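You operate a simulated robot arm through the tools that you are given. There is no shell and no other tool. Be economical: measure what you need, move in short steps, check, and stop when the job is done.

You run a simulated two-armed robot. Do the job below in one go: nothing can be reset, and whatever is moved stays where it is left.

Task
Slide the ray lamp's shutter shut, switch it off and line up mirrors Q and T.
Fine: shutter before switch; Q and T end turned the same way as the other four mirrors, which stay as they are.

Only the result counts: the job must be done as asked and must still hold three seconds after the hand-in. Knocking over, shifting, dropping, spilling or breaking anything else fails it.

Robot
Two 7-joint arms with fingered hands on one trunk, on a base that drives. Base frame: it is fixed to the floor where the robot stands at the start and does not move with it; the origin is under the middle of the robot, x ahead of it, y to its left, z up. Readings come in mm, rad, newtons and seconds.
The left shoulder is at the start at [30, 120, 1038], the right one opposite. With the tool pointing down near the work surface each hand reaches from about 300 to 700 mm from the robot's upright axis, wherever it stands, measured 20 degrees to its own side. Places, roughly: mirror board [2200, 1300, 800]; p mirror [2000, 1200, 900]; q mirror [2100, 1200, 900]; r mirror [2100, 1300, 900]; ray lamp switch [1800, 1400, 900]; s mirror [2300, 1200, 900]; shutter slider [1900, 1400, 900]; t mirror [2200, 1300, 900]; u mirror [2300, 1300, 900]. Payload 4 kg a hand.
The tool frame of a hand sits at the grasp point between the pads (the TCP): z along the fingers, y along the line on which they close. The tips reach 19 mm beyond it. Largest opening 120 mm; the body of the gripper starts 53 mm behind the TCP. The gripper is a hand of 3 fingers: y runs from the thumb to the fingers, the wrist lies at [0, 0, -219] in the tool frame, and closing takes about 1.5 s.
Orientation is told as [roll, pitch, yaw] about the base's x, y, z axes, in that order, counted from this pose: with the fingers straight down and closing along the base's y, the tool's x points along the base's -x, its y along +y and its z along -z.

Tools
- The arms move only by the tool step_arm. It takes "left_steps", "right_steps" or both (then of equal length, played together; a hand with none holds still); each is a list of rows, each an object of numbers (a shift or turn left out is 0, a gripper value left out holds the last): "x", "y", "z": the shift along the base's x, y, z in units of 20 mm (1.0 is 20 mm); "rx", "ry", "rz": the turn, a rotation vector about the base's x, y, z in units of 6 degrees (1.0 is 6 degrees). In form: [{"x": .., "y": .., "z": .., "rx": .., "ry": .., "rz": ..}, ...]. A call has 1 to 20 rows; each row shifts and turns the commanded pose from where the row before left it. "left_grip" and "right_grip" are, for a hand that has rows, the finger opening in m, from 0 to 0.12, set as the call begins (left out, the last holds). A call with a number of a shift or a turn outside -1 to 1 is refused whole. Rows are played at 5 a second. More than 50 mm and 0.15 rad between two rows, or a gripper value outside its range, and nothing of the call is played. A pose out of reach is approached as far as the arm can. The call stops where the force on the tool passes 40 N (or 10 N more than at its start, if that is more) or the arm is blocked; 0.2 s more then pass. Each finger travels about 72 mm/s and halts on what it meets, pressing with about 29 N; the grip force reading is that of the motor and also rises with nothing between the fingers. The clock runs only during rows and for 0.2 s after the last one: add rows that do not move to give the fingers time. It gives the time, the measured TCP pose, the force on the tool (base axes), the opening and the grip force at its end, in the units of the frame above (readings bear some noise), with the torque about the TCP (base axes, N m) and any sound that the robot's microphone picked up.
- Cameras (640 x 400 px; columns grow to the right, rows downward): "scene" is now at [61.3, -9.5, 1592.5]; the picture's right is [-0.13, -0.99, 0.00], its down [-0.69, 0.09, -0.72] and it looks along [0.72, -0.09, -0.69] (base axes); focal length 254 px, centre (320, 200). "left" rides on the left gripper at [-66, -4, -79] in its tool frame; the picture's right is [0.05, -1.00, 0.00], its down [0.76, 0.04, -0.64] and it looks along [0.64, 0.04, 0.77] (tool axes); focal length 251 px, centre (320, 200). "right" rides on the right gripper at [66, -4, -79] in its tool frame; the picture's right is [0.05, 1.00, 0.00], its down [-0.76, 0.04, -0.64] and it looks along [-0.64, 0.03, 0.77] (tool axes); focal length 251 px, centre (320, 200). There is no depth. A picture from a camera that has moved, and an enlarged one, comes with that camera's place and axes in the base frame and with its lens.
- get_image(camera): a new picture of that camera. The clock stands still meanwhile.
- lift_body(by): slides the trunk up (or, below 0, down) by that many mm; the arms and the scene camera ride with it, the base frame stays. It gives what a move gives, with no picture.
- steer(legs): drives the robot by 1 to 6 legs, each [ahead, turn to the left] in mm and rad, along the robot's own axes; the way and the turn of a leg run together, so that a leg with both is an arc; at most 1500 mm and 3.142 rad a leg. The arms and the cameras ride along, it lands a little off, and it stops where it bumps. It gives what a move gives.
- curl_fingers(finger1, finger2, thumb_bend, hand): sets how far each is bent, from 0 (flat) to 1 (curled in); at 0.3 the hand is open as for a grip, at 0.7 the pads meet at the TCP. One left out holds its place. A second passes; each finger stops where it meets its share of the squeeze, and holds until it gets a number again. A gripper value or a shape takes the hand back. It gives what a move gives, with no picture; readings hold the bend of each and the force on the fingers (four entries, about 0 where the hand has none), thumb and palm.
- set_grasp(shape, hand): the hand has 3 fingers and takes this shape, open, in about a second: jaw (thumb against the fingers, like two jaws); tri (thumb and two fingers); tip (a fingertip pinch); poke (one finger out to press); point (the index stretched); flat (the hand flat); cup (the hand cupped); fist (a fist). The gripper value then closes the fingers along that shape, each until it touches; the sizes above hold for jaw. It gives what a move gives, with no picture.
- aim_head(pan, tilt): turns the head with the scene camera to pan (to the left, within 2.094 rad either way) and tilt (down, from -0.506 to 1.204), counted from straight ahead of the robot. It gives what a move gives.
- inspect(camera, box): a new picture of the part [left, top, right, bottom] of that camera's present view, enlarged. The clock stands still meanwhile.
- job_done(): hands the job in; it is judged then, once.

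Go step by step. Nothing tells you exact positions but the pictures and the camera data: compare them with the known pose of the tool, close in by small moves and look again before you grip or let go. The budget is 135 turns and 102 pictures, counting those below and the enlarged ones. Unless the task says otherwise, let go and move clear before handing in, and close with one line.

The tools are called after ">>>" by a JSON object that holds its "fn" and its "kwargs". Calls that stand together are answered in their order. step_arm: Moves the arms, as the interface text tells. Its arguments: {"type":"object","properties":{"left_steps":{"type":"array","items":{"type":"object","properties":{"x":{"type":"number"},"y":{"type":"number"},"z":{"type":"number"},"rx":{"type":"number"},"ry":{"type":"number"},"rz":{"type":"number"}}}},"left_grip":{"type":"number"},"right_steps":{"type":"array","items":{"type":"object","properties":{"x":{"type":"number"},"y":{"type":"number"},"z":{"type":"number"},"rx":{"type":"number"},"ry":{"type":"number"},"rz":{"type":"number"}}}},"right_grip":{"type":"number"}},"required":[]} The other tools are called the same way: lift_body (by) slides the trunk up or down; set_grasp (shape, hand) gives the hand a shape; curl_fingers (finger1, finger2, thumb_bend, hand) moves the fingers one by one; steer (legs) drives the base; aim_head (pan, tilt) turns the head that bears the scene camera; get_image (camera) takes a picture; inspect (camera, box) takes an enlarged picture of a part of a camera's view; job_done () hands the job in.

At the start:

```text
clock: 0.0
left_tcp_pos: [467.9, 238.1, 1064.1]
left_tool_rot: [-0.001, -0.001, 0.016]
left_contact_force: [-1.1, -0.3, -0.1]
left_moment: [0.03, 0.03, 0.0]
left_width: 119.9
left_grasp_force: 0.1
left_shape: jaw
left_bend: [0.3, 0.3, 0.3]
left_finger forces: [0.1, 0.0, 0.1, 0.1, 0.1, 0.0]
right_tcp_pos: [406.4, -190.8, 1133.1]
right_tool_rot: [0.0, -0.002, 0.017]
right_contact_force: [-0.3, 0.2, 0.6]
right_moment: [0.01, 0.02, -0.01]
right_width: 119.8
right_grasp_force: 0.0
right_shape: jaw
right_bend: [0.3, 0.3, 0.3]
right_finger forces: [0.0, 0.0, 0.0, 0.0, 0.0, 0.1]
trunk travel left (down, up): [-250.0, 290.0]
robot x, y, heading: [-3.1, -0.7, -0.0]
head pan, tilt: [-0.131, 0.764]
```

scene: 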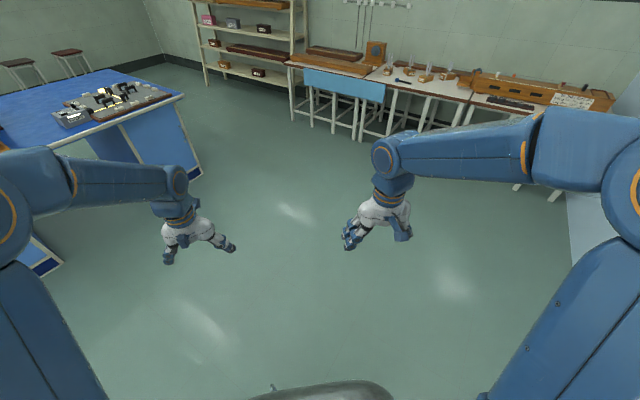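
right: 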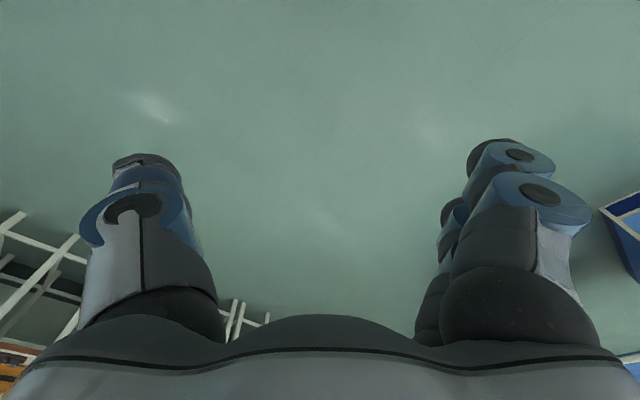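
left: 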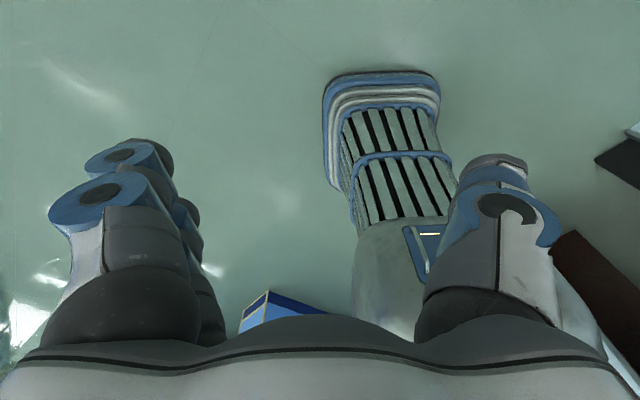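

The mirror board is on the blue table ahead on the left. I'll enlarge the view of it before driving.

>>> {"fn": "inspect", "kwargs": {"camera": "scene", "box": [0, 50, 220, 190]}}

>>> {"fn": "aim_head", "kwargs": {"pan": 0.55, "tilt": 0.4}}

>>> {"fn": "get_image", "kwargs": {"camera": "scene"}}

```text
2.86 times, centred on (110, 120) of scene
camera zoom: at [61.3, -9.5, 1592.5], right [-0.13, -0.99, 0.0], down [-0.69, 0.09, -0.72], along [0.72, -0.09, -0.69], focal length 726 px, centre (920, 429)
```

zoom: 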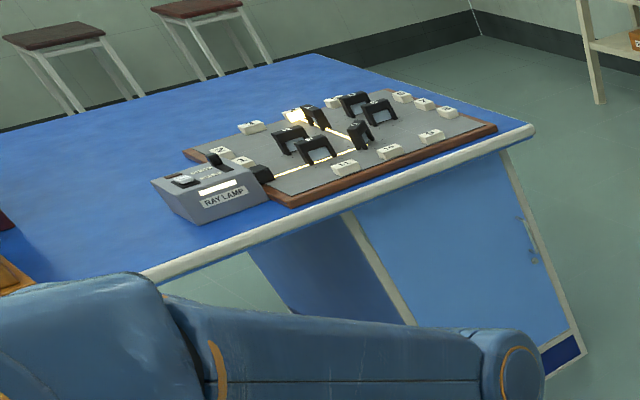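

```text
clock: 1.1
left_tcp_pos: [468.2, 237.0, 1064.6]
left_tool_rot: [0.0, 0.002, 0.017]
left_contact_force: [0.6, -0.1, -0.4]
left_moment: [0.01, -0.01, 0.01]
left_width: 119.8
left_grasp_force: 0.0
left_shape: jaw
left_bend: [0.3, 0.3, 0.3]
left_finger forces: [0.0, 0.0, 0.0, 0.1, 0.0, 0.0]
right_tcp_pos: [405.8, -191.0, 1133.5]
right_tool_rot: [0.001, -0.001, 0.016]
right_contact_force: [0.0, 0.4, -0.2]
right_moment: [0.02, -0.01, -0.02]
right_width: 119.9
right_grasp_force: 0.0
right_shape: jaw
right_bend: [0.3, 0.3, 0.3]
right_finger forces: [0.0, 0.0, 0.0, 0.0, 0.1, 0.1]
trunk travel left (down, up): [-250.0, 290.0]
robot x, y, heading: [0.7, 0.4, 0.001]
head pan, tilt: [0.55, 0.4]
```

```text
97 pictures are left
camera scene: at [58.8, 49.6, 1624.7], right [0.52, -0.85, 0.0], down [-0.33, -0.2, -0.92], along [0.79, 0.48, -0.39], focal length 254 px, centre (320, 200)
```

scene: 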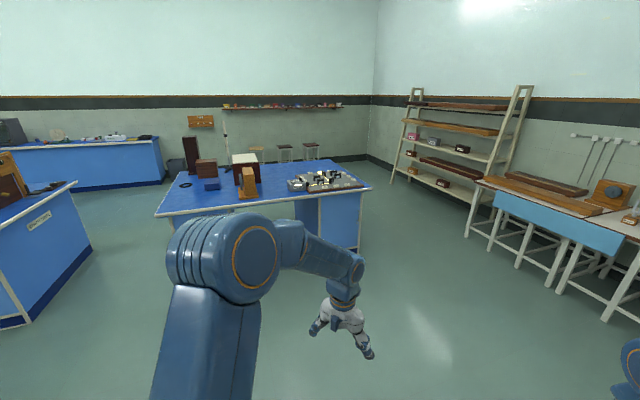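

The lamp is on the near side of the board. The table's front edge runs diagonally, with its normal at a heading of about 0.89 rad. I'll drive closer and turn square to it.

>>> {"fn": "steer", "kwargs": {"legs": [[0, 0.426], [1350, 0], [0, 0.465]]}}

>>> {"fn": "aim_head", "kwargs": {"pan": 0.0, "tilt": 0.75}}

>>> {"fn": "get_image", "kwargs": {"camera": "scene"}}

```text
clock: 10.3
left_tcp_pos: [1304.2, 1075.6, 1065.0]
left_tool_rot: [0.001, -0.001, 0.923]
left_contact_force: [-0.1, 0.2, -0.5]
left_moment: [0.02, 0.01, -0.01]
left_width: 119.9
left_grasp_force: 0.0
left_shape: jaw
left_bend: [0.3, 0.3, 0.3]
left_finger forces: [0.0, 0.0, 0.0, 0.0, 0.1, 0.1]
right_tcp_pos: [1604.6, 762.7, 1132.3]
right_tool_rot: [0.001, 0.002, 0.923]
right_contact_force: [-0.7, 0.0, 0.2]
right_moment: [0.04, -0.03, 0.0]
right_width: 120.0
right_grasp_force: 0.0
right_shape: jaw
right_bend: [0.3, 0.3, 0.3]
right_finger forces: [0.1, 0.0, 0.0, 0.0, 0.0, 0.0]
trunk travel left (down, up): [-250.0, 290.0]
robot x, y, heading: [1232.2, 539.1, 0.906]
head pan, tilt: [0.55, 0.4]
```

```text
clock: 11.3
left_tcp_pos: [1304.2, 1075.2, 1064.8]
left_tool_rot: [0.0, 0.0, 0.922]
left_contact_force: [0.6, 0.3, -0.4]
left_moment: [-0.01, 0.0, 0.0]
left_width: 120.1
left_grasp_force: 0.1
left_shape: jaw
left_bend: [0.3, 0.3, 0.3]
left_finger forces: [0.0, 0.0, 0.0, 0.1, 0.0, 0.0]
right_tcp_pos: [1603.0, 762.7, 1132.3]
right_tool_rot: [0.0, 0.0, 0.922]
right_contact_force: [-0.2, -0.4, 0.0]
right_moment: [-0.01, 0.01, 0.0]
right_width: 120.0
right_grasp_force: 0.0
right_shape: jaw
right_bend: [0.3, 0.3, 0.3]
right_finger forces: [0.0, 0.0, 0.0, 0.1, 0.1, 0.0]
trunk travel left (down, up): [-250.0, 290.0]
robot x, y, heading: [1231.2, 538.5, 0.903]
head pan, tilt: [0.0, 0.75]
```

```text
96 pictures are left
camera scene: at [1269.7, 589.9, 1593.7], right [0.78, -0.62, 0.0], down [-0.42, -0.53, -0.73], along [0.46, 0.57, -0.68], focal length 254 px, centre (320, 200)
```

scene: 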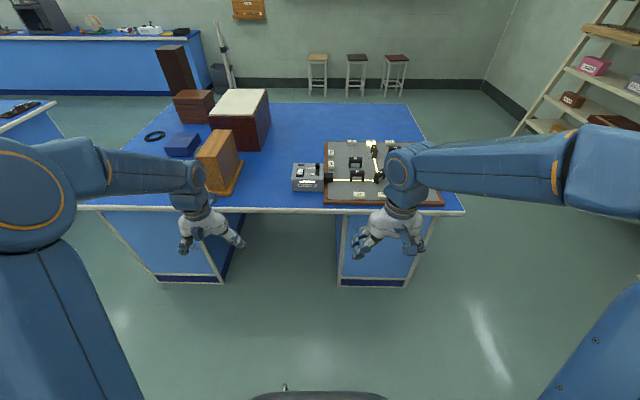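

The robot is square to the table. The edge is about 857 mm ahead, with the lamp slightly left and the board to the right. I'll drive 500 mm forward.

>>> {"fn": "steer", "kwargs": {"legs": [[500, 0]]}}

>>> {"fn": "aim_head", "kwargs": {"pan": -0.25, "tilt": 0.95}}

>>> {"fn": "get_image", "kwargs": {"camera": "scene"}}

```text
clock: 14.2
left_tcp_pos: [1604.5, 1452.7, 1064.3]
left_tool_rot: [0.0, -0.001, 0.924]
left_contact_force: [1.1, 0.2, -0.1]
left_moment: [-0.03, 0.0, 0.0]
left_width: 120.2
left_grasp_force: 0.0
left_shape: jaw
left_bend: [0.3, 0.3, 0.3]
left_finger forces: [0.1, 0.0, 0.1, 0.0, 0.1, 0.0]
right_tcp_pos: [1904.3, 1139.8, 1132.1]
right_tool_rot: [-0.001, 0.002, 0.923]
right_contact_force: [0.2, 0.1, 1.0]
right_moment: [-0.01, 0.01, 0.02]
right_width: 120.1
right_grasp_force: 0.1
right_shape: jaw
right_bend: [0.3, 0.3, 0.3]
right_finger forces: [0.0, 0.0, 0.0, 0.1, 0.0, 0.1]
trunk travel left (down, up): [-250.0, 290.0]
robot x, y, heading: [1528.4, 913.2, 0.897]
head pan, tilt: [0.0, 0.75]
```

```text
clock: 14.9
left_tcp_pos: [1604.4, 1451.6, 1065.6]
left_tool_rot: [-0.001, -0.002, 0.923]
left_contact_force: [1.2, 0.4, -0.9]
left_moment: [0.02, 0.01, -0.01]
left_width: 120.0
left_grasp_force: 0.0
left_shape: jaw
left_bend: [0.3, 0.3, 0.3]
left_finger forces: [0.0, 0.0, 0.0, 0.0, 0.0, 0.0]
right_tcp_pos: [1902.1, 1138.8, 1133.9]
right_tool_rot: [-0.001, -0.001, 0.924]
right_contact_force: [0.1, 0.2, 0.6]
right_moment: [0.0, 0.01, 0.01]
right_width: 119.8
right_grasp_force: 0.1
right_shape: jaw
right_bend: [0.3, 0.3, 0.3]
right_finger forces: [0.1, 0.0, 0.0, 0.1, 0.0, 0.0]
trunk travel left (down, up): [-250.0, 290.0]
robot x, y, heading: [1534.3, 915.0, 0.893]
head pan, tilt: [-0.25, 0.949]
```

```text
95 pictures are left
camera scene: at [1575.4, 945.6, 1578.1], right [0.6, -0.8, 0.0], down [-0.65, -0.49, -0.58], along [0.46, 0.35, -0.81], focal length 254 px, centre (320, 200)
```

scene: 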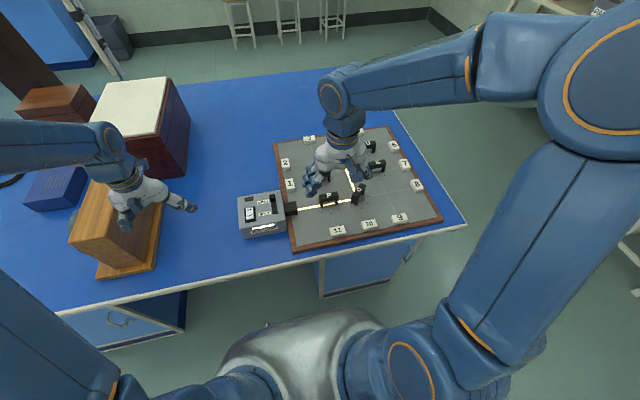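

The right hand blocks the view, so I'll pull it back and to the right.

>>> {"fn": "step_arm", "kwargs": {"right_steps": [{"x": 0.4, "y": -1, "z": 0.5}, {"x": 0.4, "y": -1, "z": 0.5}, {"x": 0.4, "y": -1, "z": 0.5}, {"x": 0.4, "y": -1, "z": 0.5}, {"x": 0.4, "y": -1}, {"x": 0.4, "y": -1}, {"x": 0.4, "y": -1}, {"x": 0.4, "y": -1}]}}

>>> {"fn": "get_image", "kwargs": {"camera": "scene"}}

>>> {"fn": "inspect", "kwargs": {"camera": "scene", "box": [230, 120, 450, 260]}}

```text
clock: 16.7
left_tcp_pos: [1603.7, 1452.3, 1065.6]
left_tool_rot: [0.001, -0.001, 0.924]
left_contact_force: [0.0, 0.3, 0.1]
left_moment: [0.02, 0.03, -0.01]
left_width: 119.9
left_grasp_force: 0.1
left_shape: jaw
left_bend: [0.3, 0.3, 0.3]
left_finger forces: [0.0, 0.0, 0.0, 0.1, 0.0, 0.0]
right_tcp_pos: [1967.4, 979.0, 1172.9]
right_tool_rot: [0.0, 0.0, 0.923]
right_contact_force: [0.3, 0.5, 0.3]
right_moment: [0.02, -0.02, 0.02]
right_width: 120.0
right_grasp_force: 0.2
right_shape: jaw
right_bend: [0.3, 0.3, 0.3]
right_finger forces: [0.0, 0.1, 0.0, 0.1, 0.0, 0.0]
trunk travel left (down, up): [-250.0, 290.0]
robot x, y, heading: [1532.1, 919.6, 0.898]
head pan, tilt: [-0.25, 0.949]
```

```text
94 pictures are left
camera scene: at [1575.6, 945.0, 1578.1], right [0.6, -0.8, 0.0], down [-0.65, -0.49, -0.58], along [0.46, 0.35, -0.81], focal length 254 px, centre (320, 200)
```

scene: 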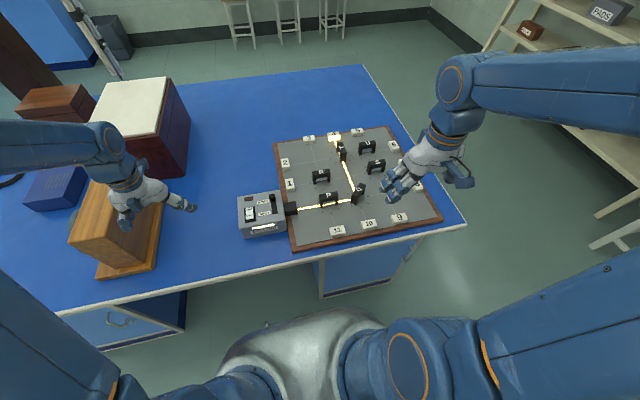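

```text
2.86 times, centred on (340, 190) of scene
camera zoom: at [1575.6, 945.0, 1578.1], right [0.6, -0.8, 0.0], down [-0.65, -0.49, -0.58], along [0.46, 0.35, -0.81], focal length 726 px, centre (263, 229)
```

zoom: 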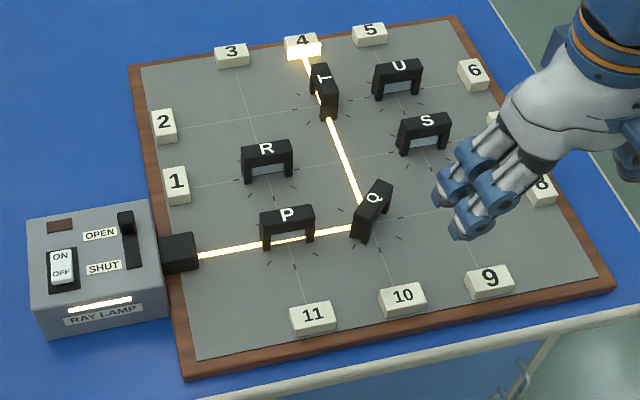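

Mirrors P, R, S and U stand square to the board, while Q and T are turned. T may be too far to reach from here, so I'll look down to see how much room the base has in front.

>>> {"fn": "aim_head", "kwargs": {"pan": -0.1, "tilt": 1.2}}

>>> {"fn": "get_image", "kwargs": {"camera": "scene"}}

>>> {"fn": "get_image", "kwargs": {"camera": "left"}}

>>> {"fn": "get_image", "kwargs": {"camera": "right"}}

```text
clock: 17.5
left_tcp_pos: [1605.0, 1452.3, 1065.5]
left_tool_rot: [0.001, -0.001, 0.922]
left_contact_force: [0.8, -0.5, 0.3]
left_moment: [-0.02, 0.0, 0.02]
left_width: 119.9
left_grasp_force: 0.0
left_shape: jaw
left_bend: [0.3, 0.3, 0.3]
left_finger forces: [0.0, 0.0, 0.0, 0.1, 0.1, 0.1]
right_tcp_pos: [1966.6, 980.3, 1173.6]
right_tool_rot: [0.001, -0.002, 0.924]
right_contact_force: [0.8, -0.5, -0.3]
right_moment: [-0.01, -0.01, 0.02]
right_width: 120.0
right_grasp_force: 0.0
right_shape: jaw
right_bend: [0.3, 0.3, 0.3]
right_finger forces: [0.1, 0.0, 0.0, 0.0, 0.0, 0.0]
trunk travel left (down, up): [-250.0, 290.0]
robot x, y, heading: [1532.7, 913.5, 0.892]
head pan, tilt: [-0.099, 1.201]
```

```text
92 pictures are left
camera scene: at [1556.8, 941.8, 1561.9], right [0.72, -0.7, 0.0], down [-0.65, -0.67, -0.36], along [0.25, 0.26, -0.93], focal length 254 px, centre (320, 200)
```

scene: 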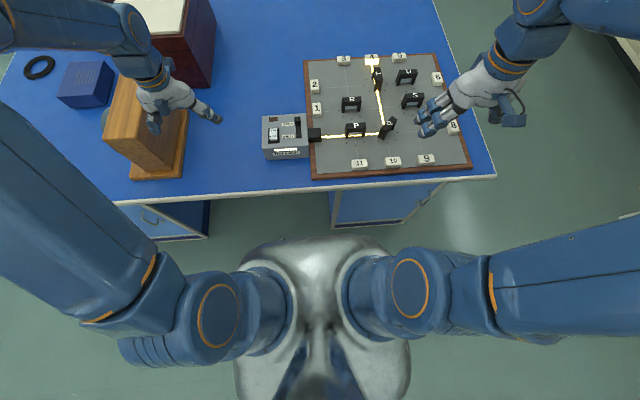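

```text
91 pictures are left
camera left: at [1646.6, 1502.6, 1144.9], right [0.76, -0.65, 0.0], down [-0.49, -0.58, 0.64], along [-0.42, -0.49, -0.77], focal length 251 px, centre (320, 200)
```

left: 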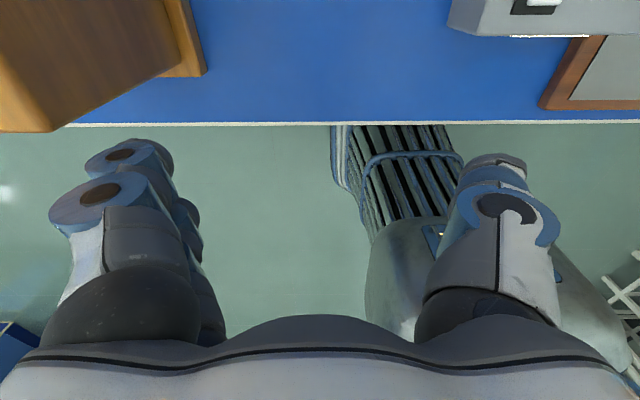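

```text
90 pictures are left
camera right: at [1930.0, 925.1, 1252.9], right [-0.83, 0.56, 0.0], down [0.43, 0.63, 0.64], along [0.36, 0.53, -0.77], focal length 251 px, centre (320, 200)
```

right: 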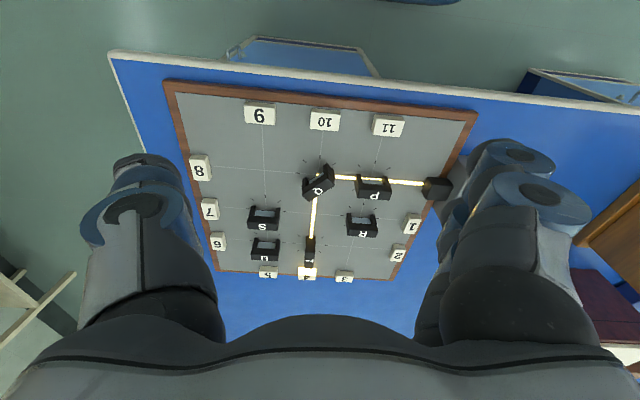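

The base reaches about 255 mm forward and the edge is about 350 mm away, so I can advance about 75 mm. First I'll raise the left hand and move it away from the wooden block.

>>> {"fn": "step_arm", "kwargs": {"left_steps": [{"x": 0.6, "y": -0.5, "z": 1}, {"x": 0.6, "y": -0.5, "z": 1}, {"x": 0.6, "y": -0.5}, {"x": 0.6, "y": -0.5}]}}

>>> {"fn": "steer", "kwargs": {"legs": [[75, 0]]}}

>>> {"fn": "aim_head", "kwargs": {"pan": -0.3, "tilt": 1.0}}

>>> {"fn": "inspect", "kwargs": {"camera": "scene", "box": [220, 110, 460, 260]}}

>>> {"fn": "get_image", "kwargs": {"camera": "left"}}

>>> {"fn": "get_image", "kwargs": {"camera": "right"}}

```text
clock: 18.5
left_tcp_pos: [1652.1, 1412.1, 1105.7]
left_tool_rot: [0.0, -0.002, 0.924]
left_contact_force: [0.5, -0.3, -0.4]
left_moment: [0.01, 0.01, -0.02]
left_width: 120.1
left_grasp_force: 0.0
left_shape: jaw
left_bend: [0.3, 0.3, 0.3]
left_finger forces: [0.1, 0.0, 0.0, 0.1, 0.1, 0.1]
right_tcp_pos: [1967.8, 979.7, 1173.8]
right_tool_rot: [-0.001, 0.001, 0.923]
right_contact_force: [-0.6, -0.4, -0.2]
right_moment: [-0.02, 0.02, -0.05]
right_width: 120.1
right_grasp_force: 0.0
right_shape: jaw
right_bend: [0.3, 0.3, 0.3]
right_finger forces: [0.0, 0.0, 0.1, 0.1, 0.0, 0.1]
trunk travel left (down, up): [-250.0, 290.0]
robot x, y, heading: [1532.3, 921.3, 0.896]
head pan, tilt: [-0.099, 1.201]
```

```text
clock: 19.5
left_tcp_pos: [1700.9, 1473.8, 1103.6]
left_tool_rot: [-0.001, 0.003, 0.923]
left_contact_force: [0.2, 0.2, -0.3]
left_moment: [-0.04, 0.03, 0.01]
left_width: 120.4
left_grasp_force: 0.0
left_shape: jaw
left_bend: [0.3, 0.3, 0.3]
left_finger forces: [0.0, 0.1, 0.1, 0.1, 0.0, 0.0]
right_tcp_pos: [2015.8, 1040.2, 1172.6]
right_tool_rot: [0.0, 0.003, 0.922]
right_contact_force: [0.5, 0.6, -0.3]
right_moment: [-0.02, 0.03, -0.05]
right_width: 120.1
right_grasp_force: 0.0
right_shape: jaw
right_bend: [0.3, 0.3, 0.3]
right_finger forces: [0.1, 0.1, 0.1, 0.0, 0.0, 0.0]
trunk travel left (down, up): [-250.0, 290.0]
robot x, y, heading: [1577.3, 975.8, 0.899]
head pan, tilt: [-0.099, 1.201]
```

```text
clock: 20.3
left_tcp_pos: [1699.4, 1471.1, 1105.5]
left_tool_rot: [0.0, 0.002, 0.922]
left_contact_force: [0.3, -0.3, 0.1]
left_moment: [0.01, 0.04, 0.02]
left_width: 120.2
left_grasp_force: 0.0
left_shape: jaw
left_bend: [0.3, 0.3, 0.3]
left_finger forces: [0.1, 0.0, 0.0, 0.1, 0.1, 0.1]
right_tcp_pos: [2012.7, 1038.7, 1173.4]
right_tool_rot: [0.0, 0.0, 0.925]
right_contact_force: [-0.1, -0.1, -0.3]
right_moment: [0.01, -0.03, -0.01]
right_width: 120.1
right_grasp_force: 0.1
right_shape: jaw
right_bend: [0.3, 0.3, 0.3]
right_finger forces: [0.0, 0.0, 0.1, 0.1, 0.1, 0.0]
trunk travel left (down, up): [-250.0, 290.0]
robot x, y, heading: [1576.2, 975.8, 0.893]
head pan, tilt: [-0.3, 1.0]
```

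```text
2.67 times, centred on (340, 185) of scene
camera zoom: at [1621.8, 999.5, 1574.5], right [0.56, -0.83, 0.0], down [-0.7, -0.47, -0.54], along [0.45, 0.3, -0.84], focal length 678 px, centre (267, 240)
```

zoom: 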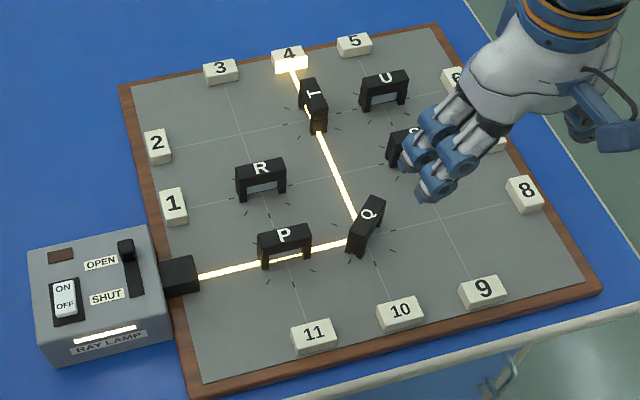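

```text
88 pictures are left
camera left: at [1741.5, 1522.1, 1184.6], right [0.76, -0.65, 0.0], down [-0.49, -0.58, 0.64], along [-0.42, -0.49, -0.77], focal length 251 px, centre (320, 200)
```

left: 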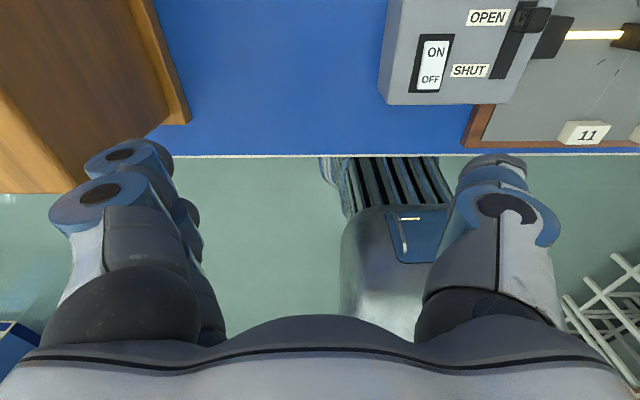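

```text
87 pictures are left
camera right: at [1976.7, 983.6, 1253.1], right [-0.83, 0.56, 0.0], down [0.43, 0.63, 0.64], along [0.36, 0.53, -0.77], focal length 251 px, centre (320, 200)
```

right: 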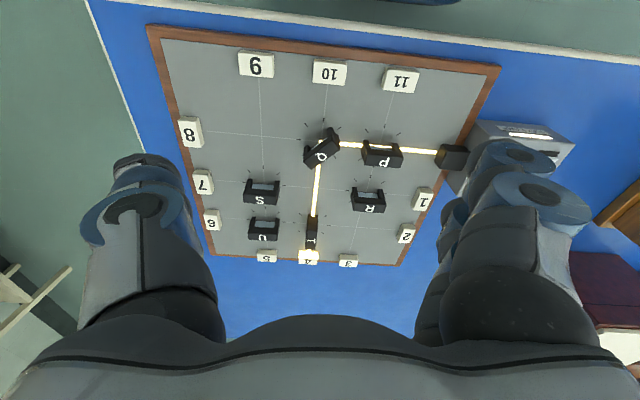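

The left camera gives good views. By triangulation the slider knob is at about [1880, 1371, 893], the slot's shut end about 45 mm nearer the robot, and OFF at about [1785, 1385, 885]. I'll set the left hand to poke and see where the finger sits.

>>> {"fn": "set_grasp", "kwargs": {"hand": "left", "shape": "poke"}}

>>> {"fn": "get_image", "kwargs": {"camera": "left"}}

>>> {"fn": "get_image", "kwargs": {"camera": "scene"}}

```text
clock: 21.2
left_tcp_pos: [1701.3, 1471.1, 1104.2]
left_tool_rot: [0.0, 0.0, 0.921]
left_contact_force: [-0.4, -0.3, 0.3]
left_moment: [0.01, -0.02, 0.02]
left_width: 0.0
left_grasp_force: 0.2
left_shape: poke
left_bend: [0.29, 0.29, 0.33]
left_finger forces: [0.0, 0.1, 0.0, 0.1, 0.0, 0.0]
right_tcp_pos: [2014.4, 1037.9, 1173.1]
right_tool_rot: [0.0, 0.0, 0.924]
right_contact_force: [-0.5, 0.6, -0.2]
right_moment: [0.0, 0.01, 0.01]
right_width: 119.9
right_grasp_force: 0.2
right_shape: jaw
right_bend: [0.3, 0.3, 0.3]
right_finger forces: [0.0, 0.0, 0.0, 0.0, 0.0, 0.1]
trunk travel left (down, up): [-250.0, 290.0]
robot x, y, heading: [1581.5, 972.8, 0.898]
head pan, tilt: [-0.3, 1.0]
```

```text
86 pictures are left
camera left: at [1741.9, 1522.5, 1184.3], right [0.76, -0.65, 0.0], down [-0.49, -0.58, 0.64], along [-0.42, -0.49, -0.77], focal length 251 px, centre (320, 200)
```

left: 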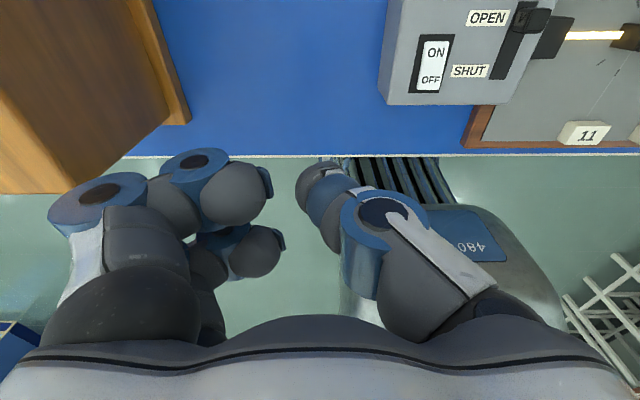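

```text
85 pictures are left
camera scene: at [1622.3, 1000.0, 1574.5], right [0.56, -0.83, 0.0], down [-0.7, -0.47, -0.54], along [0.45, 0.3, -0.84], focal length 254 px, centre (320, 200)
```

scene: 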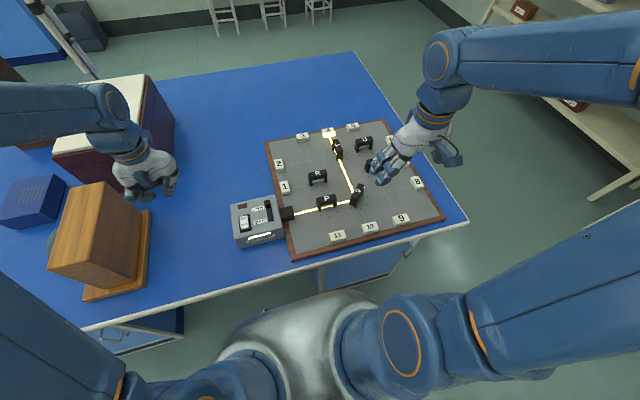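

In poke the thumb tip sits on the tool axis about 19 mm beyond the TCP. I'll move it to just beyond the slider knob, staying high for now.

>>> {"fn": "step_arm", "kwargs": {"left_steps": [{"x": 1, "y": -0.36, "z": 0}, {"x": 1, "y": -0.36, "z": 0}, {"x": 1, "y": -0.36, "z": 0}, {"x": 1, "y": -0.36, "z": -0.5}, {"x": 1, "y": -0.36, "z": -1}, {"x": 1, "y": -0.36, "z": -1}, {"x": 1, "y": -0.36, "z": -1}, {"x": 1, "y": -0.36, "z": -1}, {"x": 1, "y": -0.36, "z": -1}, {"x": 1, "y": -0.36, "z": -1}, {"z": -0.5}]}}

>>> {"fn": "get_image", "kwargs": {"camera": "left"}}

>>> {"fn": "inspect", "kwargs": {"camera": "scene", "box": [200, 150, 360, 250]}}

```text
clock: 23.6
left_tcp_pos: [1899.5, 1400.5, 965.2]
left_tool_rot: [0.001, -0.002, 0.924]
left_contact_force: [0.3, -0.9, 1.1]
left_moment: [-0.05, 0.03, 0.0]
left_width: 0.0
left_grasp_force: 0.3
left_shape: poke
left_bend: [0.29, 0.29, 0.33]
left_finger forces: [0.0, 0.0, 0.0, 0.1, 0.1, 0.0]
right_tcp_pos: [2014.9, 1038.4, 1174.4]
right_tool_rot: [-0.001, -0.002, 0.923]
right_contact_force: [0.3, -0.2, 0.4]
right_moment: [-0.01, -0.02, -0.02]
right_width: 120.0
right_grasp_force: 0.1
right_shape: jaw
right_bend: [0.3, 0.3, 0.3]
right_finger forces: [0.1, 0.1, 0.0, 0.0, 0.1, 0.1]
trunk travel left (down, up): [-250.0, 290.0]
robot x, y, heading: [1578.4, 975.4, 0.899]
head pan, tilt: [-0.3, 1.0]
```

```text
84 pictures are left
camera left: at [1941.6, 1451.9, 1045.1], right [0.76, -0.65, 0.0], down [-0.49, -0.58, 0.64], along [-0.42, -0.49, -0.77], focal length 251 px, centre (320, 200)
```

left: 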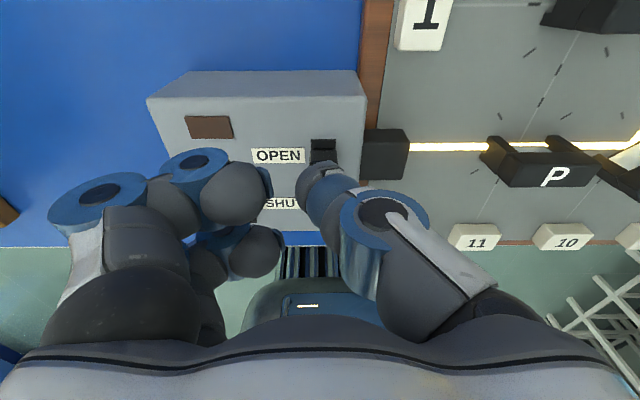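

```text
4.00 times, centred on (280, 200) of scene
camera zoom: at [1622.1, 1000.2, 1574.5], right [0.56, -0.83, 0.0], down [-0.7, -0.47, -0.54], along [0.45, 0.3, -0.84], focal length 1016 px, centre (480, 200)
```

zoom: 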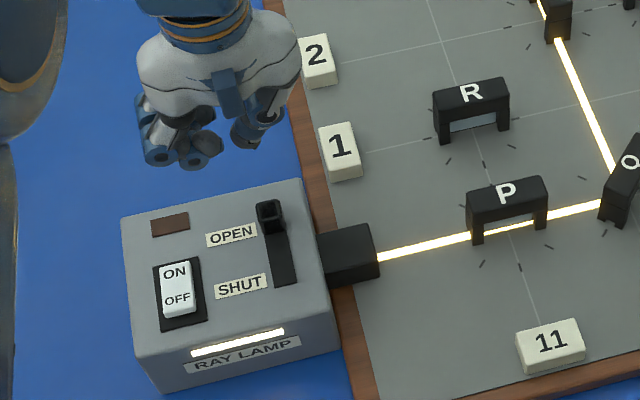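

The knob is clearly visible at about [1886, 1380]. The curled fingers hang as low as the thumb tip, so I'll go back to jaw, pinch the knob and slide it. I'll open over the knob first.

>>> {"fn": "set_grasp", "kwargs": {"hand": "left", "shape": "jaw"}}

>>> {"fn": "step_arm", "kwargs": {"left_steps": [{"x": -0.35, "y": -0.5, "z": -0.5}, {"x": -0.35, "y": -0.55, "z": -0.5}, {"z": -0.5}, {}, {}, {}], "left_grip": 0.06}}

>>> {"fn": "get_image", "kwargs": {"camera": "left"}}

>>> {"fn": "inspect", "kwargs": {"camera": "scene", "box": [200, 150, 360, 250]}}

```text
clock: 24.5
left_tcp_pos: [1899.8, 1401.8, 966.3]
left_tool_rot: [0.0, 0.001, 0.92]
left_contact_force: [0.0, -0.8, 0.1]
left_moment: [-0.01, 0.0, 0.01]
left_width: 120.1
left_grasp_force: 0.1
left_shape: jaw
left_bend: [0.3, 0.3, 0.3]
left_finger forces: [0.0, 0.1, 0.0, 0.0, 0.0, 0.0]
right_tcp_pos: [2013.7, 1039.0, 1173.5]
right_tool_rot: [0.002, 0.001, 0.924]
right_contact_force: [0.0, -0.6, -0.5]
right_moment: [0.01, 0.03, -0.01]
right_width: 120.0
right_grasp_force: 0.0
right_shape: jaw
right_bend: [0.3, 0.3, 0.3]
right_finger forces: [0.1, 0.2, 0.0, 0.0, 0.1, 0.0]
trunk travel left (down, up): [-250.0, 290.0]
robot x, y, heading: [1576.1, 975.5, 0.899]
head pan, tilt: [-0.3, 1.0]
```

```text
clock: 25.9
left_tcp_pos: [1885.9, 1378.9, 934.4]
left_tool_rot: [0.0, -0.001, 0.922]
left_contact_force: [0.9, -0.7, 0.4]
left_moment: [-0.02, 0.01, -0.03]
left_width: 60.6
left_grasp_force: 0.0
left_shape: jaw
left_bend: [0.33, 0.33, 0.95]
left_finger forces: [0.1, 0.0, 0.0, 0.0, 0.0, 0.0]
right_tcp_pos: [2014.4, 1038.5, 1172.1]
right_tool_rot: [-0.001, 0.0, 0.92]
right_contact_force: [-0.3, 0.1, -0.5]
right_moment: [-0.05, -0.01, -0.02]
right_width: 120.0
right_grasp_force: 0.1
right_shape: jaw
right_bend: [0.3, 0.3, 0.3]
right_finger forces: [0.0, 0.0, 0.0, 0.1, 0.0, 0.1]
trunk travel left (down, up): [-250.0, 290.0]
robot x, y, heading: [1574.5, 974.2, 0.898]
head pan, tilt: [-0.3, 1.0]
```

```text
82 pictures are left
camera left: at [1928.0, 1429.6, 1013.8], right [0.76, -0.65, 0.0], down [-0.49, -0.58, 0.64], along [-0.42, -0.49, -0.77], focal length 251 px, centre (320, 200)
```

left: 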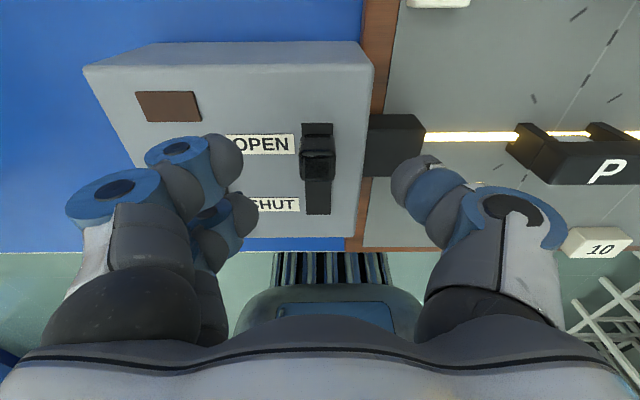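

```text
4.00 times, centred on (280, 200) of scene
camera zoom: at [1622.4, 1000.0, 1574.5], right [0.56, -0.83, 0.0], down [-0.7, -0.47, -0.54], along [0.45, 0.3, -0.84], focal length 1016 px, centre (480, 200)
```

zoom: 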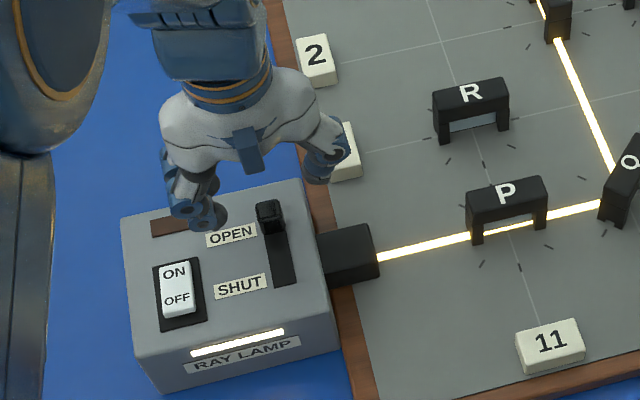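

The thumb tip is at about [1919, 1349, 915] and the knob top at about [1882, 1376, 893]. Pinching risks pushing the lamp sideways, so I'll hook the thumb tip behind the knob and draw it back.

>>> {"fn": "step_arm", "kwargs": {"left_steps": [{"x": -0.2, "y": 0.6}, {"x": -0.3, "y": 0.7}, {"x": -0.3, "y": 0.7}, {"x": -0.2, "y": 0.45}, {"z": -0.6}, {"z": -0.6}]}}

>>> {"fn": "get_image", "kwargs": {"camera": "left"}}

>>> {"fn": "inspect", "kwargs": {"camera": "scene", "box": [200, 150, 360, 250]}}

```text
clock: 27.3
left_tcp_pos: [1866.6, 1427.8, 909.9]
left_tool_rot: [-0.001, 0.0, 0.922]
left_contact_force: [-0.4, 0.5, 0.5]
left_moment: [-0.02, 0.01, -0.01]
left_width: 60.7
left_grasp_force: 0.0
left_shape: jaw
left_bend: [0.33, 0.33, 0.95]
left_finger forces: [0.1, 0.1, 0.1, 0.0, 0.1, 0.0]
right_tcp_pos: [2014.4, 1039.3, 1172.3]
right_tool_rot: [0.0, 0.0, 0.923]
right_contact_force: [0.9, 0.4, 0.0]
right_moment: [0.02, -0.02, -0.01]
right_width: 120.2
right_grasp_force: 0.0
right_shape: jaw
right_bend: [0.3, 0.3, 0.3]
right_finger forces: [0.1, 0.1, 0.1, 0.0, 0.0, 0.0]
trunk travel left (down, up): [-250.0, 290.0]
robot x, y, heading: [1576.2, 969.7, 0.899]
head pan, tilt: [-0.3, 1.0]
```

```text
80 pictures are left
camera left: at [1908.9, 1478.3, 989.4], right [0.76, -0.65, 0.0], down [-0.49, -0.58, 0.64], along [-0.42, -0.49, -0.77], focal length 251 px, centre (320, 200)
```

left: 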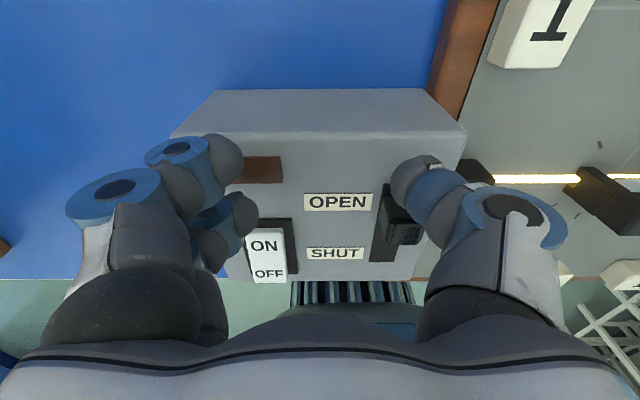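

```text
4.00 times, centred on (280, 200) of scene
camera zoom: at [1622.6, 1000.3, 1574.5], right [0.56, -0.83, 0.0], down [-0.7, -0.47, -0.54], along [0.45, 0.3, -0.84], focal length 1016 px, centre (480, 200)
```

zoom: 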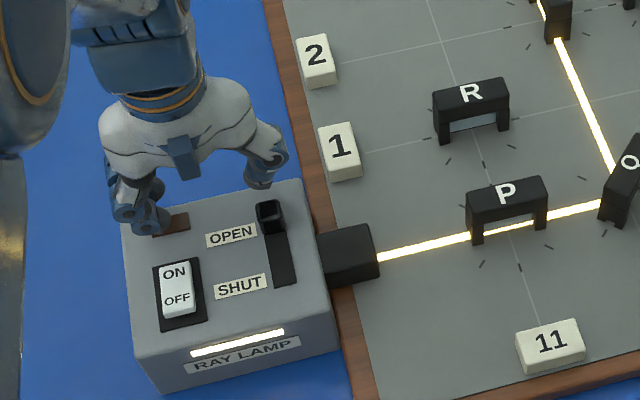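

The thumb is just behind the knob. I'll lower it about 10 mm and check for contact.

>>> {"fn": "step_arm", "kwargs": {"left_steps": [{"z": -0.25}, {"z": -0.2}, {}]}}

>>> {"fn": "inspect", "kwargs": {"camera": "scene", "box": [220, 170, 316, 230]}}

>>> {"fn": "inspect", "kwargs": {"camera": "left", "box": [160, 100, 480, 300]}}

```text
clock: 28.1
left_tcp_pos: [1865.4, 1427.3, 900.8]
left_tool_rot: [0.0, -0.001, 0.921]
left_contact_force: [0.5, 0.0, 0.2]
left_moment: [-0.01, -0.01, 0.01]
left_width: 60.5
left_grasp_force: 0.0
left_shape: jaw
left_bend: [0.33, 0.33, 0.95]
left_finger forces: [0.0, 0.0, 0.1, 0.0, 0.1, 0.0]
right_tcp_pos: [2013.9, 1040.7, 1173.8]
right_tool_rot: [-0.001, 0.0, 0.922]
right_contact_force: [-0.7, 0.2, 0.2]
right_moment: [-0.03, 0.01, -0.01]
right_width: 119.7
right_grasp_force: 0.1
right_shape: jaw
right_bend: [0.3, 0.3, 0.3]
right_finger forces: [0.0, 0.0, 0.0, 0.0, 0.0, 0.1]
trunk travel left (down, up): [-250.0, 290.0]
robot x, y, heading: [1574.9, 975.7, 0.903]
head pan, tilt: [-0.3, 1.0]
```

```text
6.67 times, centred on (268, 200) of scene
camera zoom: at [1622.5, 1000.1, 1574.5], right [0.56, -0.83, 0.0], down [-0.7, -0.47, -0.54], along [0.45, 0.3, -0.84], focal length 1694 px, centre (667, 200)
```

zoom: 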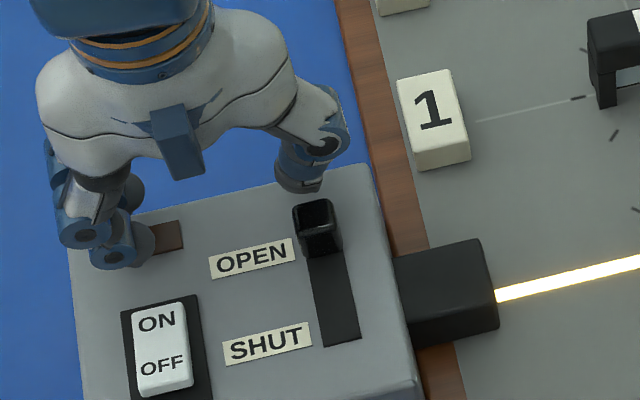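

```text
2.00 times, centred on (320, 200) of left
camera zoom: at [1908.1, 1478.2, 980.9], right [0.76, -0.65, 0.0], down [-0.49, -0.58, 0.64], along [-0.42, -0.49, -0.77], focal length 503 px, centre (320, 200)
```

zoom: 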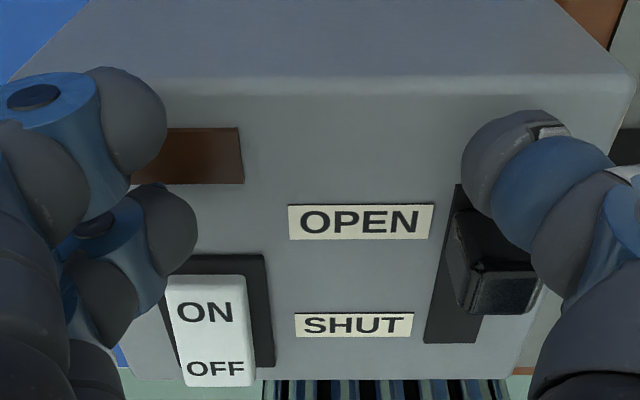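

When I pull back, the near finger would pass over the switch rocker. I'll roll the hand 15° to lift the fingers before pulling.

>>> {"fn": "step_arm", "kwargs": {"left_steps": [{"z": 0.6, "x": 0.12, "y": -0.1}, {"rx": 0.52, "ry": 0.65, "x": 0.05, "y": -0.04}, {"rx": 0.52, "ry": 0.65, "x": 0.05, "y": -0.03}, {"rx": 0.52, "ry": 0.65, "x": 0.05, "y": -0.03}, {}]}}

>>> {"fn": "inspect", "kwargs": {"camera": "scene", "box": [220, 170, 316, 230]}}

>>> {"fn": "inspect", "kwargs": {"camera": "left", "box": [160, 100, 480, 300]}}

```text
clock: 29.3
left_tcp_pos: [1869.7, 1423.2, 913.4]
left_tool_rot: [0.263, -0.006, 0.922]
left_contact_force: [-0.1, 0.3, 0.3]
left_moment: [-0.02, 0.03, 0.0]
left_width: 60.5
left_grasp_force: 0.1
left_shape: jaw
left_bend: [0.33, 0.33, 0.95]
left_finger forces: [0.0, 0.1, 0.0, 0.1, 0.0, 0.1]
right_tcp_pos: [2013.4, 1039.0, 1173.0]
right_tool_rot: [-0.001, 0.0, 0.922]
right_contact_force: [1.0, 0.2, 0.7]
right_moment: [-0.03, 0.0, 0.0]
right_width: 119.7
right_grasp_force: 0.1
right_shape: jaw
right_bend: [0.3, 0.3, 0.3]
right_finger forces: [0.1, 0.1, 0.0, 0.0, 0.0, 0.0]
trunk travel left (down, up): [-250.0, 290.0]
robot x, y, heading: [1577.4, 975.0, 0.9]
head pan, tilt: [-0.3, 1.0]
```

```text
6.67 times, centred on (268, 200) of scene
camera zoom: at [1622.0, 1000.5, 1574.5], right [0.56, -0.83, 0.0], down [-0.7, -0.47, -0.54], along [0.45, 0.3, -0.84], focal length 1694 px, centre (667, 200)
```

zoom: 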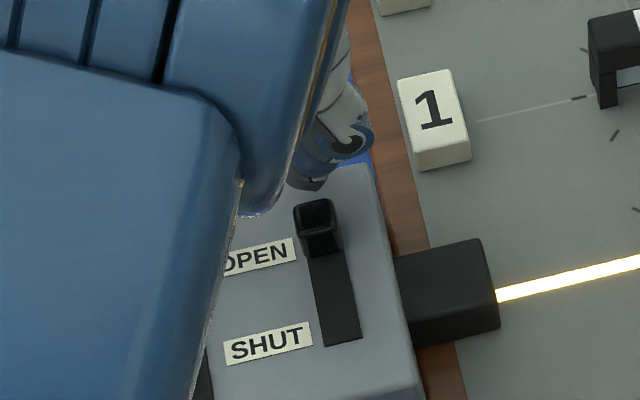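

```text
2.00 times, centred on (320, 200) of left
camera zoom: at [1928.9, 1461.7, 990.2], right [0.74, -0.62, -0.26], down [-0.36, -0.69, 0.63], along [-0.57, -0.37, -0.73], focal length 503 px, centre (320, 200)
```

zoom: 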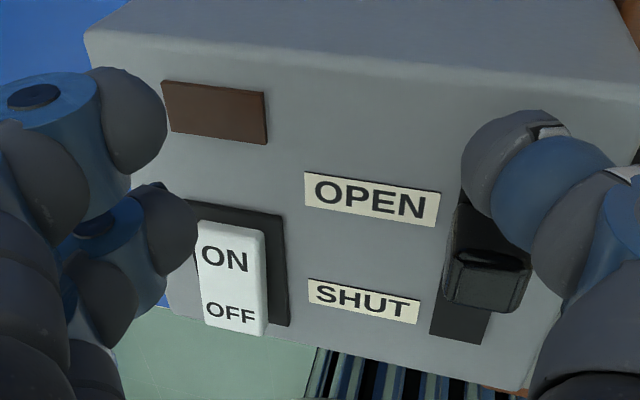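

The thumb is behind the knob and the fingers are raised. I'll lower it slightly and pull back toward SHUT in small steps.

>>> {"fn": "step_arm", "kwargs": {"left_steps": [{"x": 0.15, "y": -0.12, "z": -0.2}, {"x": -0.31, "y": -0.39}, {"x": -0.31, "y": -0.39}, {"x": -0.31, "y": -0.39}]}}

>>> {"fn": "inspect", "kwargs": {"camera": "scene", "box": [220, 170, 316, 230]}}

>>> {"fn": "inspect", "kwargs": {"camera": "left", "box": [160, 100, 480, 300]}}

```text
clock: 30.3
left_tcp_pos: [1855.8, 1396.4, 908.2]
left_tool_rot: [0.261, -0.005, 0.922]
left_contact_force: [-0.3, -0.2, -0.3]
left_moment: [-0.01, -0.03, -0.01]
left_width: 60.4
left_grasp_force: 0.0
left_shape: jaw
left_bend: [0.33, 0.33, 0.95]
left_finger forces: [0.1, 0.0, 0.1, 0.1, 0.0, 0.0]
right_tcp_pos: [2013.7, 1038.7, 1172.4]
right_tool_rot: [-0.002, 0.001, 0.925]
right_contact_force: [0.0, 0.4, 0.5]
right_moment: [-0.05, 0.02, 0.02]
right_width: 119.9
right_grasp_force: 0.0
right_shape: jaw
right_bend: [0.3, 0.3, 0.3]
right_finger forces: [0.0, 0.1, 0.0, 0.0, 0.0, 0.1]
trunk travel left (down, up): [-250.0, 290.0]
robot x, y, heading: [1577.8, 972.2, 0.899]
head pan, tilt: [-0.3, 1.0]
```

```text
6.67 times, centred on (268, 200) of scene
camera zoom: at [1622.3, 999.7, 1574.5], right [0.56, -0.83, 0.0], down [-0.7, -0.47, -0.54], along [0.45, 0.3, -0.84], focal length 1694 px, centre (667, 200)
```

zoom: 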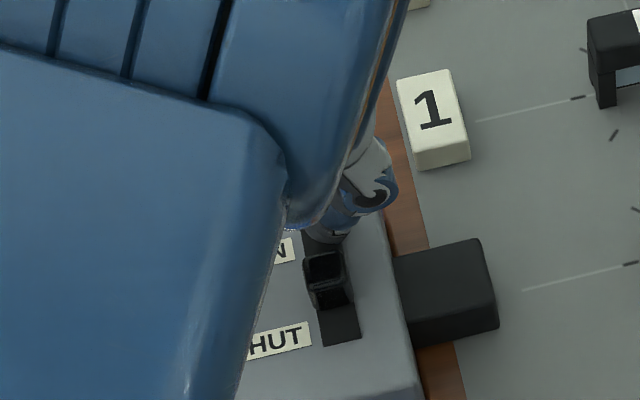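

```text
2.00 times, centred on (320, 200) of left
camera zoom: at [1914.1, 1435.2, 985.8], right [0.74, -0.63, -0.26], down [-0.36, -0.69, 0.63], along [-0.57, -0.37, -0.73], focal length 503 px, centre (320, 200)
```

zoom: 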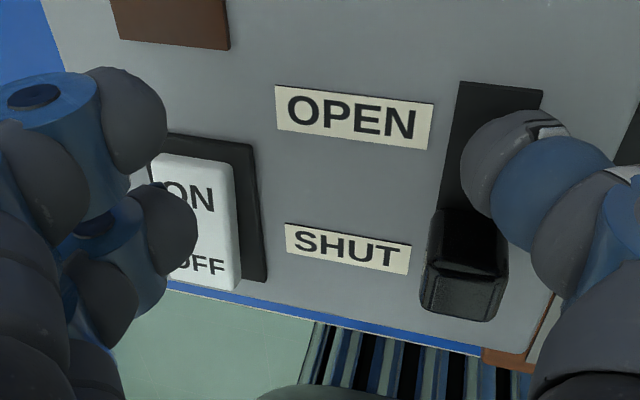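

The shutter is moving and the beam has already gone. I'll continue in small steps to the stop.

>>> {"fn": "step_arm", "kwargs": {"left_steps": [{"x": -0.155, "y": -0.195}, {"x": -0.155, "y": -0.195}]}}

>>> {"fn": "inspect", "kwargs": {"camera": "scene", "box": [220, 170, 316, 230]}}

```text
clock: 30.9
left_tcp_pos: [1849.3, 1390.9, 908.0]
left_tool_rot: [0.262, -0.007, 0.923]
left_contact_force: [-0.5, 1.2, 0.2]
left_moment: [0.03, 0.0, 0.03]
left_width: 60.5
left_grasp_force: 0.0
left_shape: jaw
left_bend: [0.33, 0.33, 0.95]
left_finger forces: [0.0, 0.0, 0.0, 0.0, 0.0, 0.0]
right_tcp_pos: [2014.5, 1039.0, 1172.4]
right_tool_rot: [-0.002, 0.001, 0.924]
right_contact_force: [0.3, 0.2, -0.3]
right_moment: [0.02, 0.0, -0.03]
right_width: 120.2
right_grasp_force: 0.0
right_shape: jaw
right_bend: [0.3, 0.3, 0.3]
right_finger forces: [0.0, 0.1, 0.1, 0.0, 0.1, 0.1]
trunk travel left (down, up): [-250.0, 290.0]
robot x, y, heading: [1578.1, 976.2, 0.897]
head pan, tilt: [-0.3, 1.0]
```

```text
6.67 times, centred on (268, 200) of scene
camera zoom: at [1622.5, 1000.2, 1574.5], right [0.56, -0.83, 0.0], down [-0.7, -0.47, -0.54], along [0.45, 0.3, -0.84], focal length 1694 px, centre (667, 200)
```

zoom: 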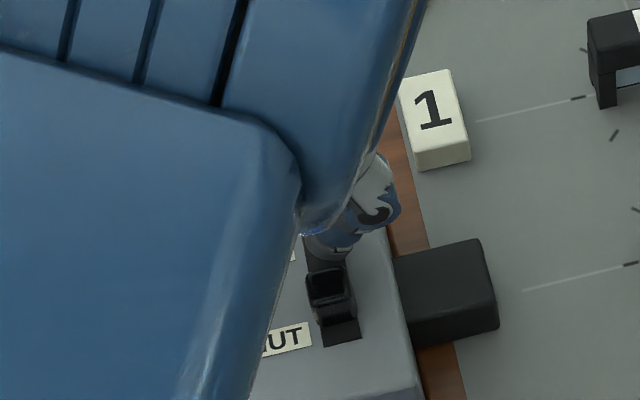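

>>> {"fn": "step_arm", "kwargs": {"left_steps": [{"x": -0.155, "y": -0.195}, {"x": -0.155, "y": -0.195}]}}

>>> {"fn": "inspect", "kwargs": {"camera": "scene", "box": [220, 170, 316, 230]}}

```text
clock: 31.5
left_tcp_pos: [1842.5, 1383.4, 909.2]
left_tool_rot: [0.262, -0.007, 0.923]
left_contact_force: [0.2, 0.1, 0.7]
left_moment: [-0.01, -0.02, 0.03]
left_width: 60.5
left_grasp_force: 0.0
left_shape: jaw
left_bend: [0.33, 0.33, 0.95]
left_finger forces: [0.0, 0.0, 0.1, 0.0, 0.4, 0.0]
right_tcp_pos: [2013.7, 1038.8, 1172.6]
right_tool_rot: [0.0, -0.001, 0.921]
right_contact_force: [0.6, 0.6, 0.7]
right_moment: [-0.01, 0.01, 0.01]
right_width: 120.1
right_grasp_force: 0.0
right_shape: jaw
right_bend: [0.3, 0.3, 0.3]
right_finger forces: [0.1, 0.1, 0.0, 0.0, 0.0, 0.0]
trunk travel left (down, up): [-250.0, 290.0]
robot x, y, heading: [1576.0, 977.3, 0.895]
head pan, tilt: [-0.3, 1.0]
```

```text
6.67 times, centred on (268, 200) of scene
camera zoom: at [1622.6, 1000.2, 1574.5], right [0.56, -0.83, 0.0], down [-0.7, -0.47, -0.54], along [0.45, 0.3, -0.84], focal length 1694 px, centre (667, 200)
```

zoom: 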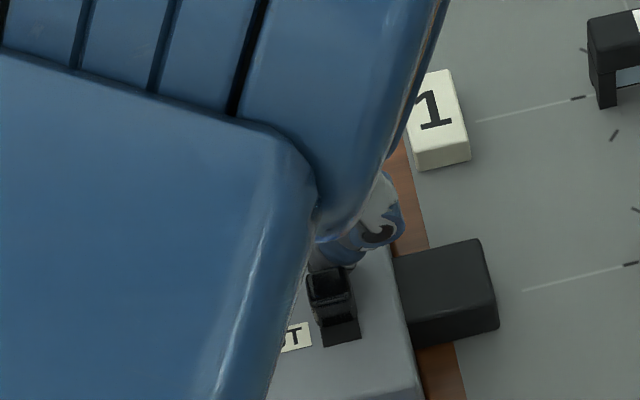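

>>> {"fn": "inspect", "kwargs": {"camera": "left", "box": [160, 100, 480, 300]}}

```text
2.00 times, centred on (320, 200) of left
camera zoom: at [1901.2, 1420.9, 985.5], right [0.74, -0.62, -0.26], down [-0.36, -0.69, 0.63], along [-0.57, -0.37, -0.74], focal length 503 px, centre (320, 200)
```

zoom: 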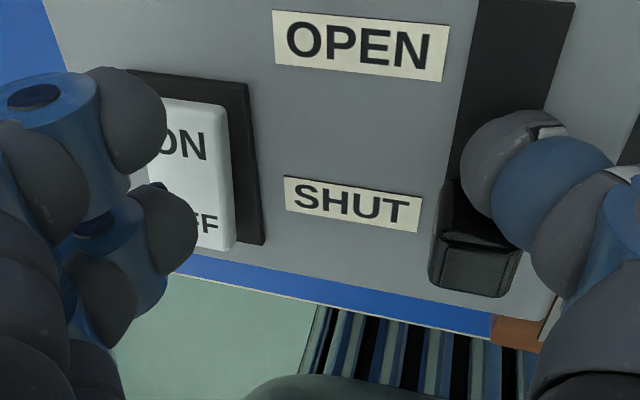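

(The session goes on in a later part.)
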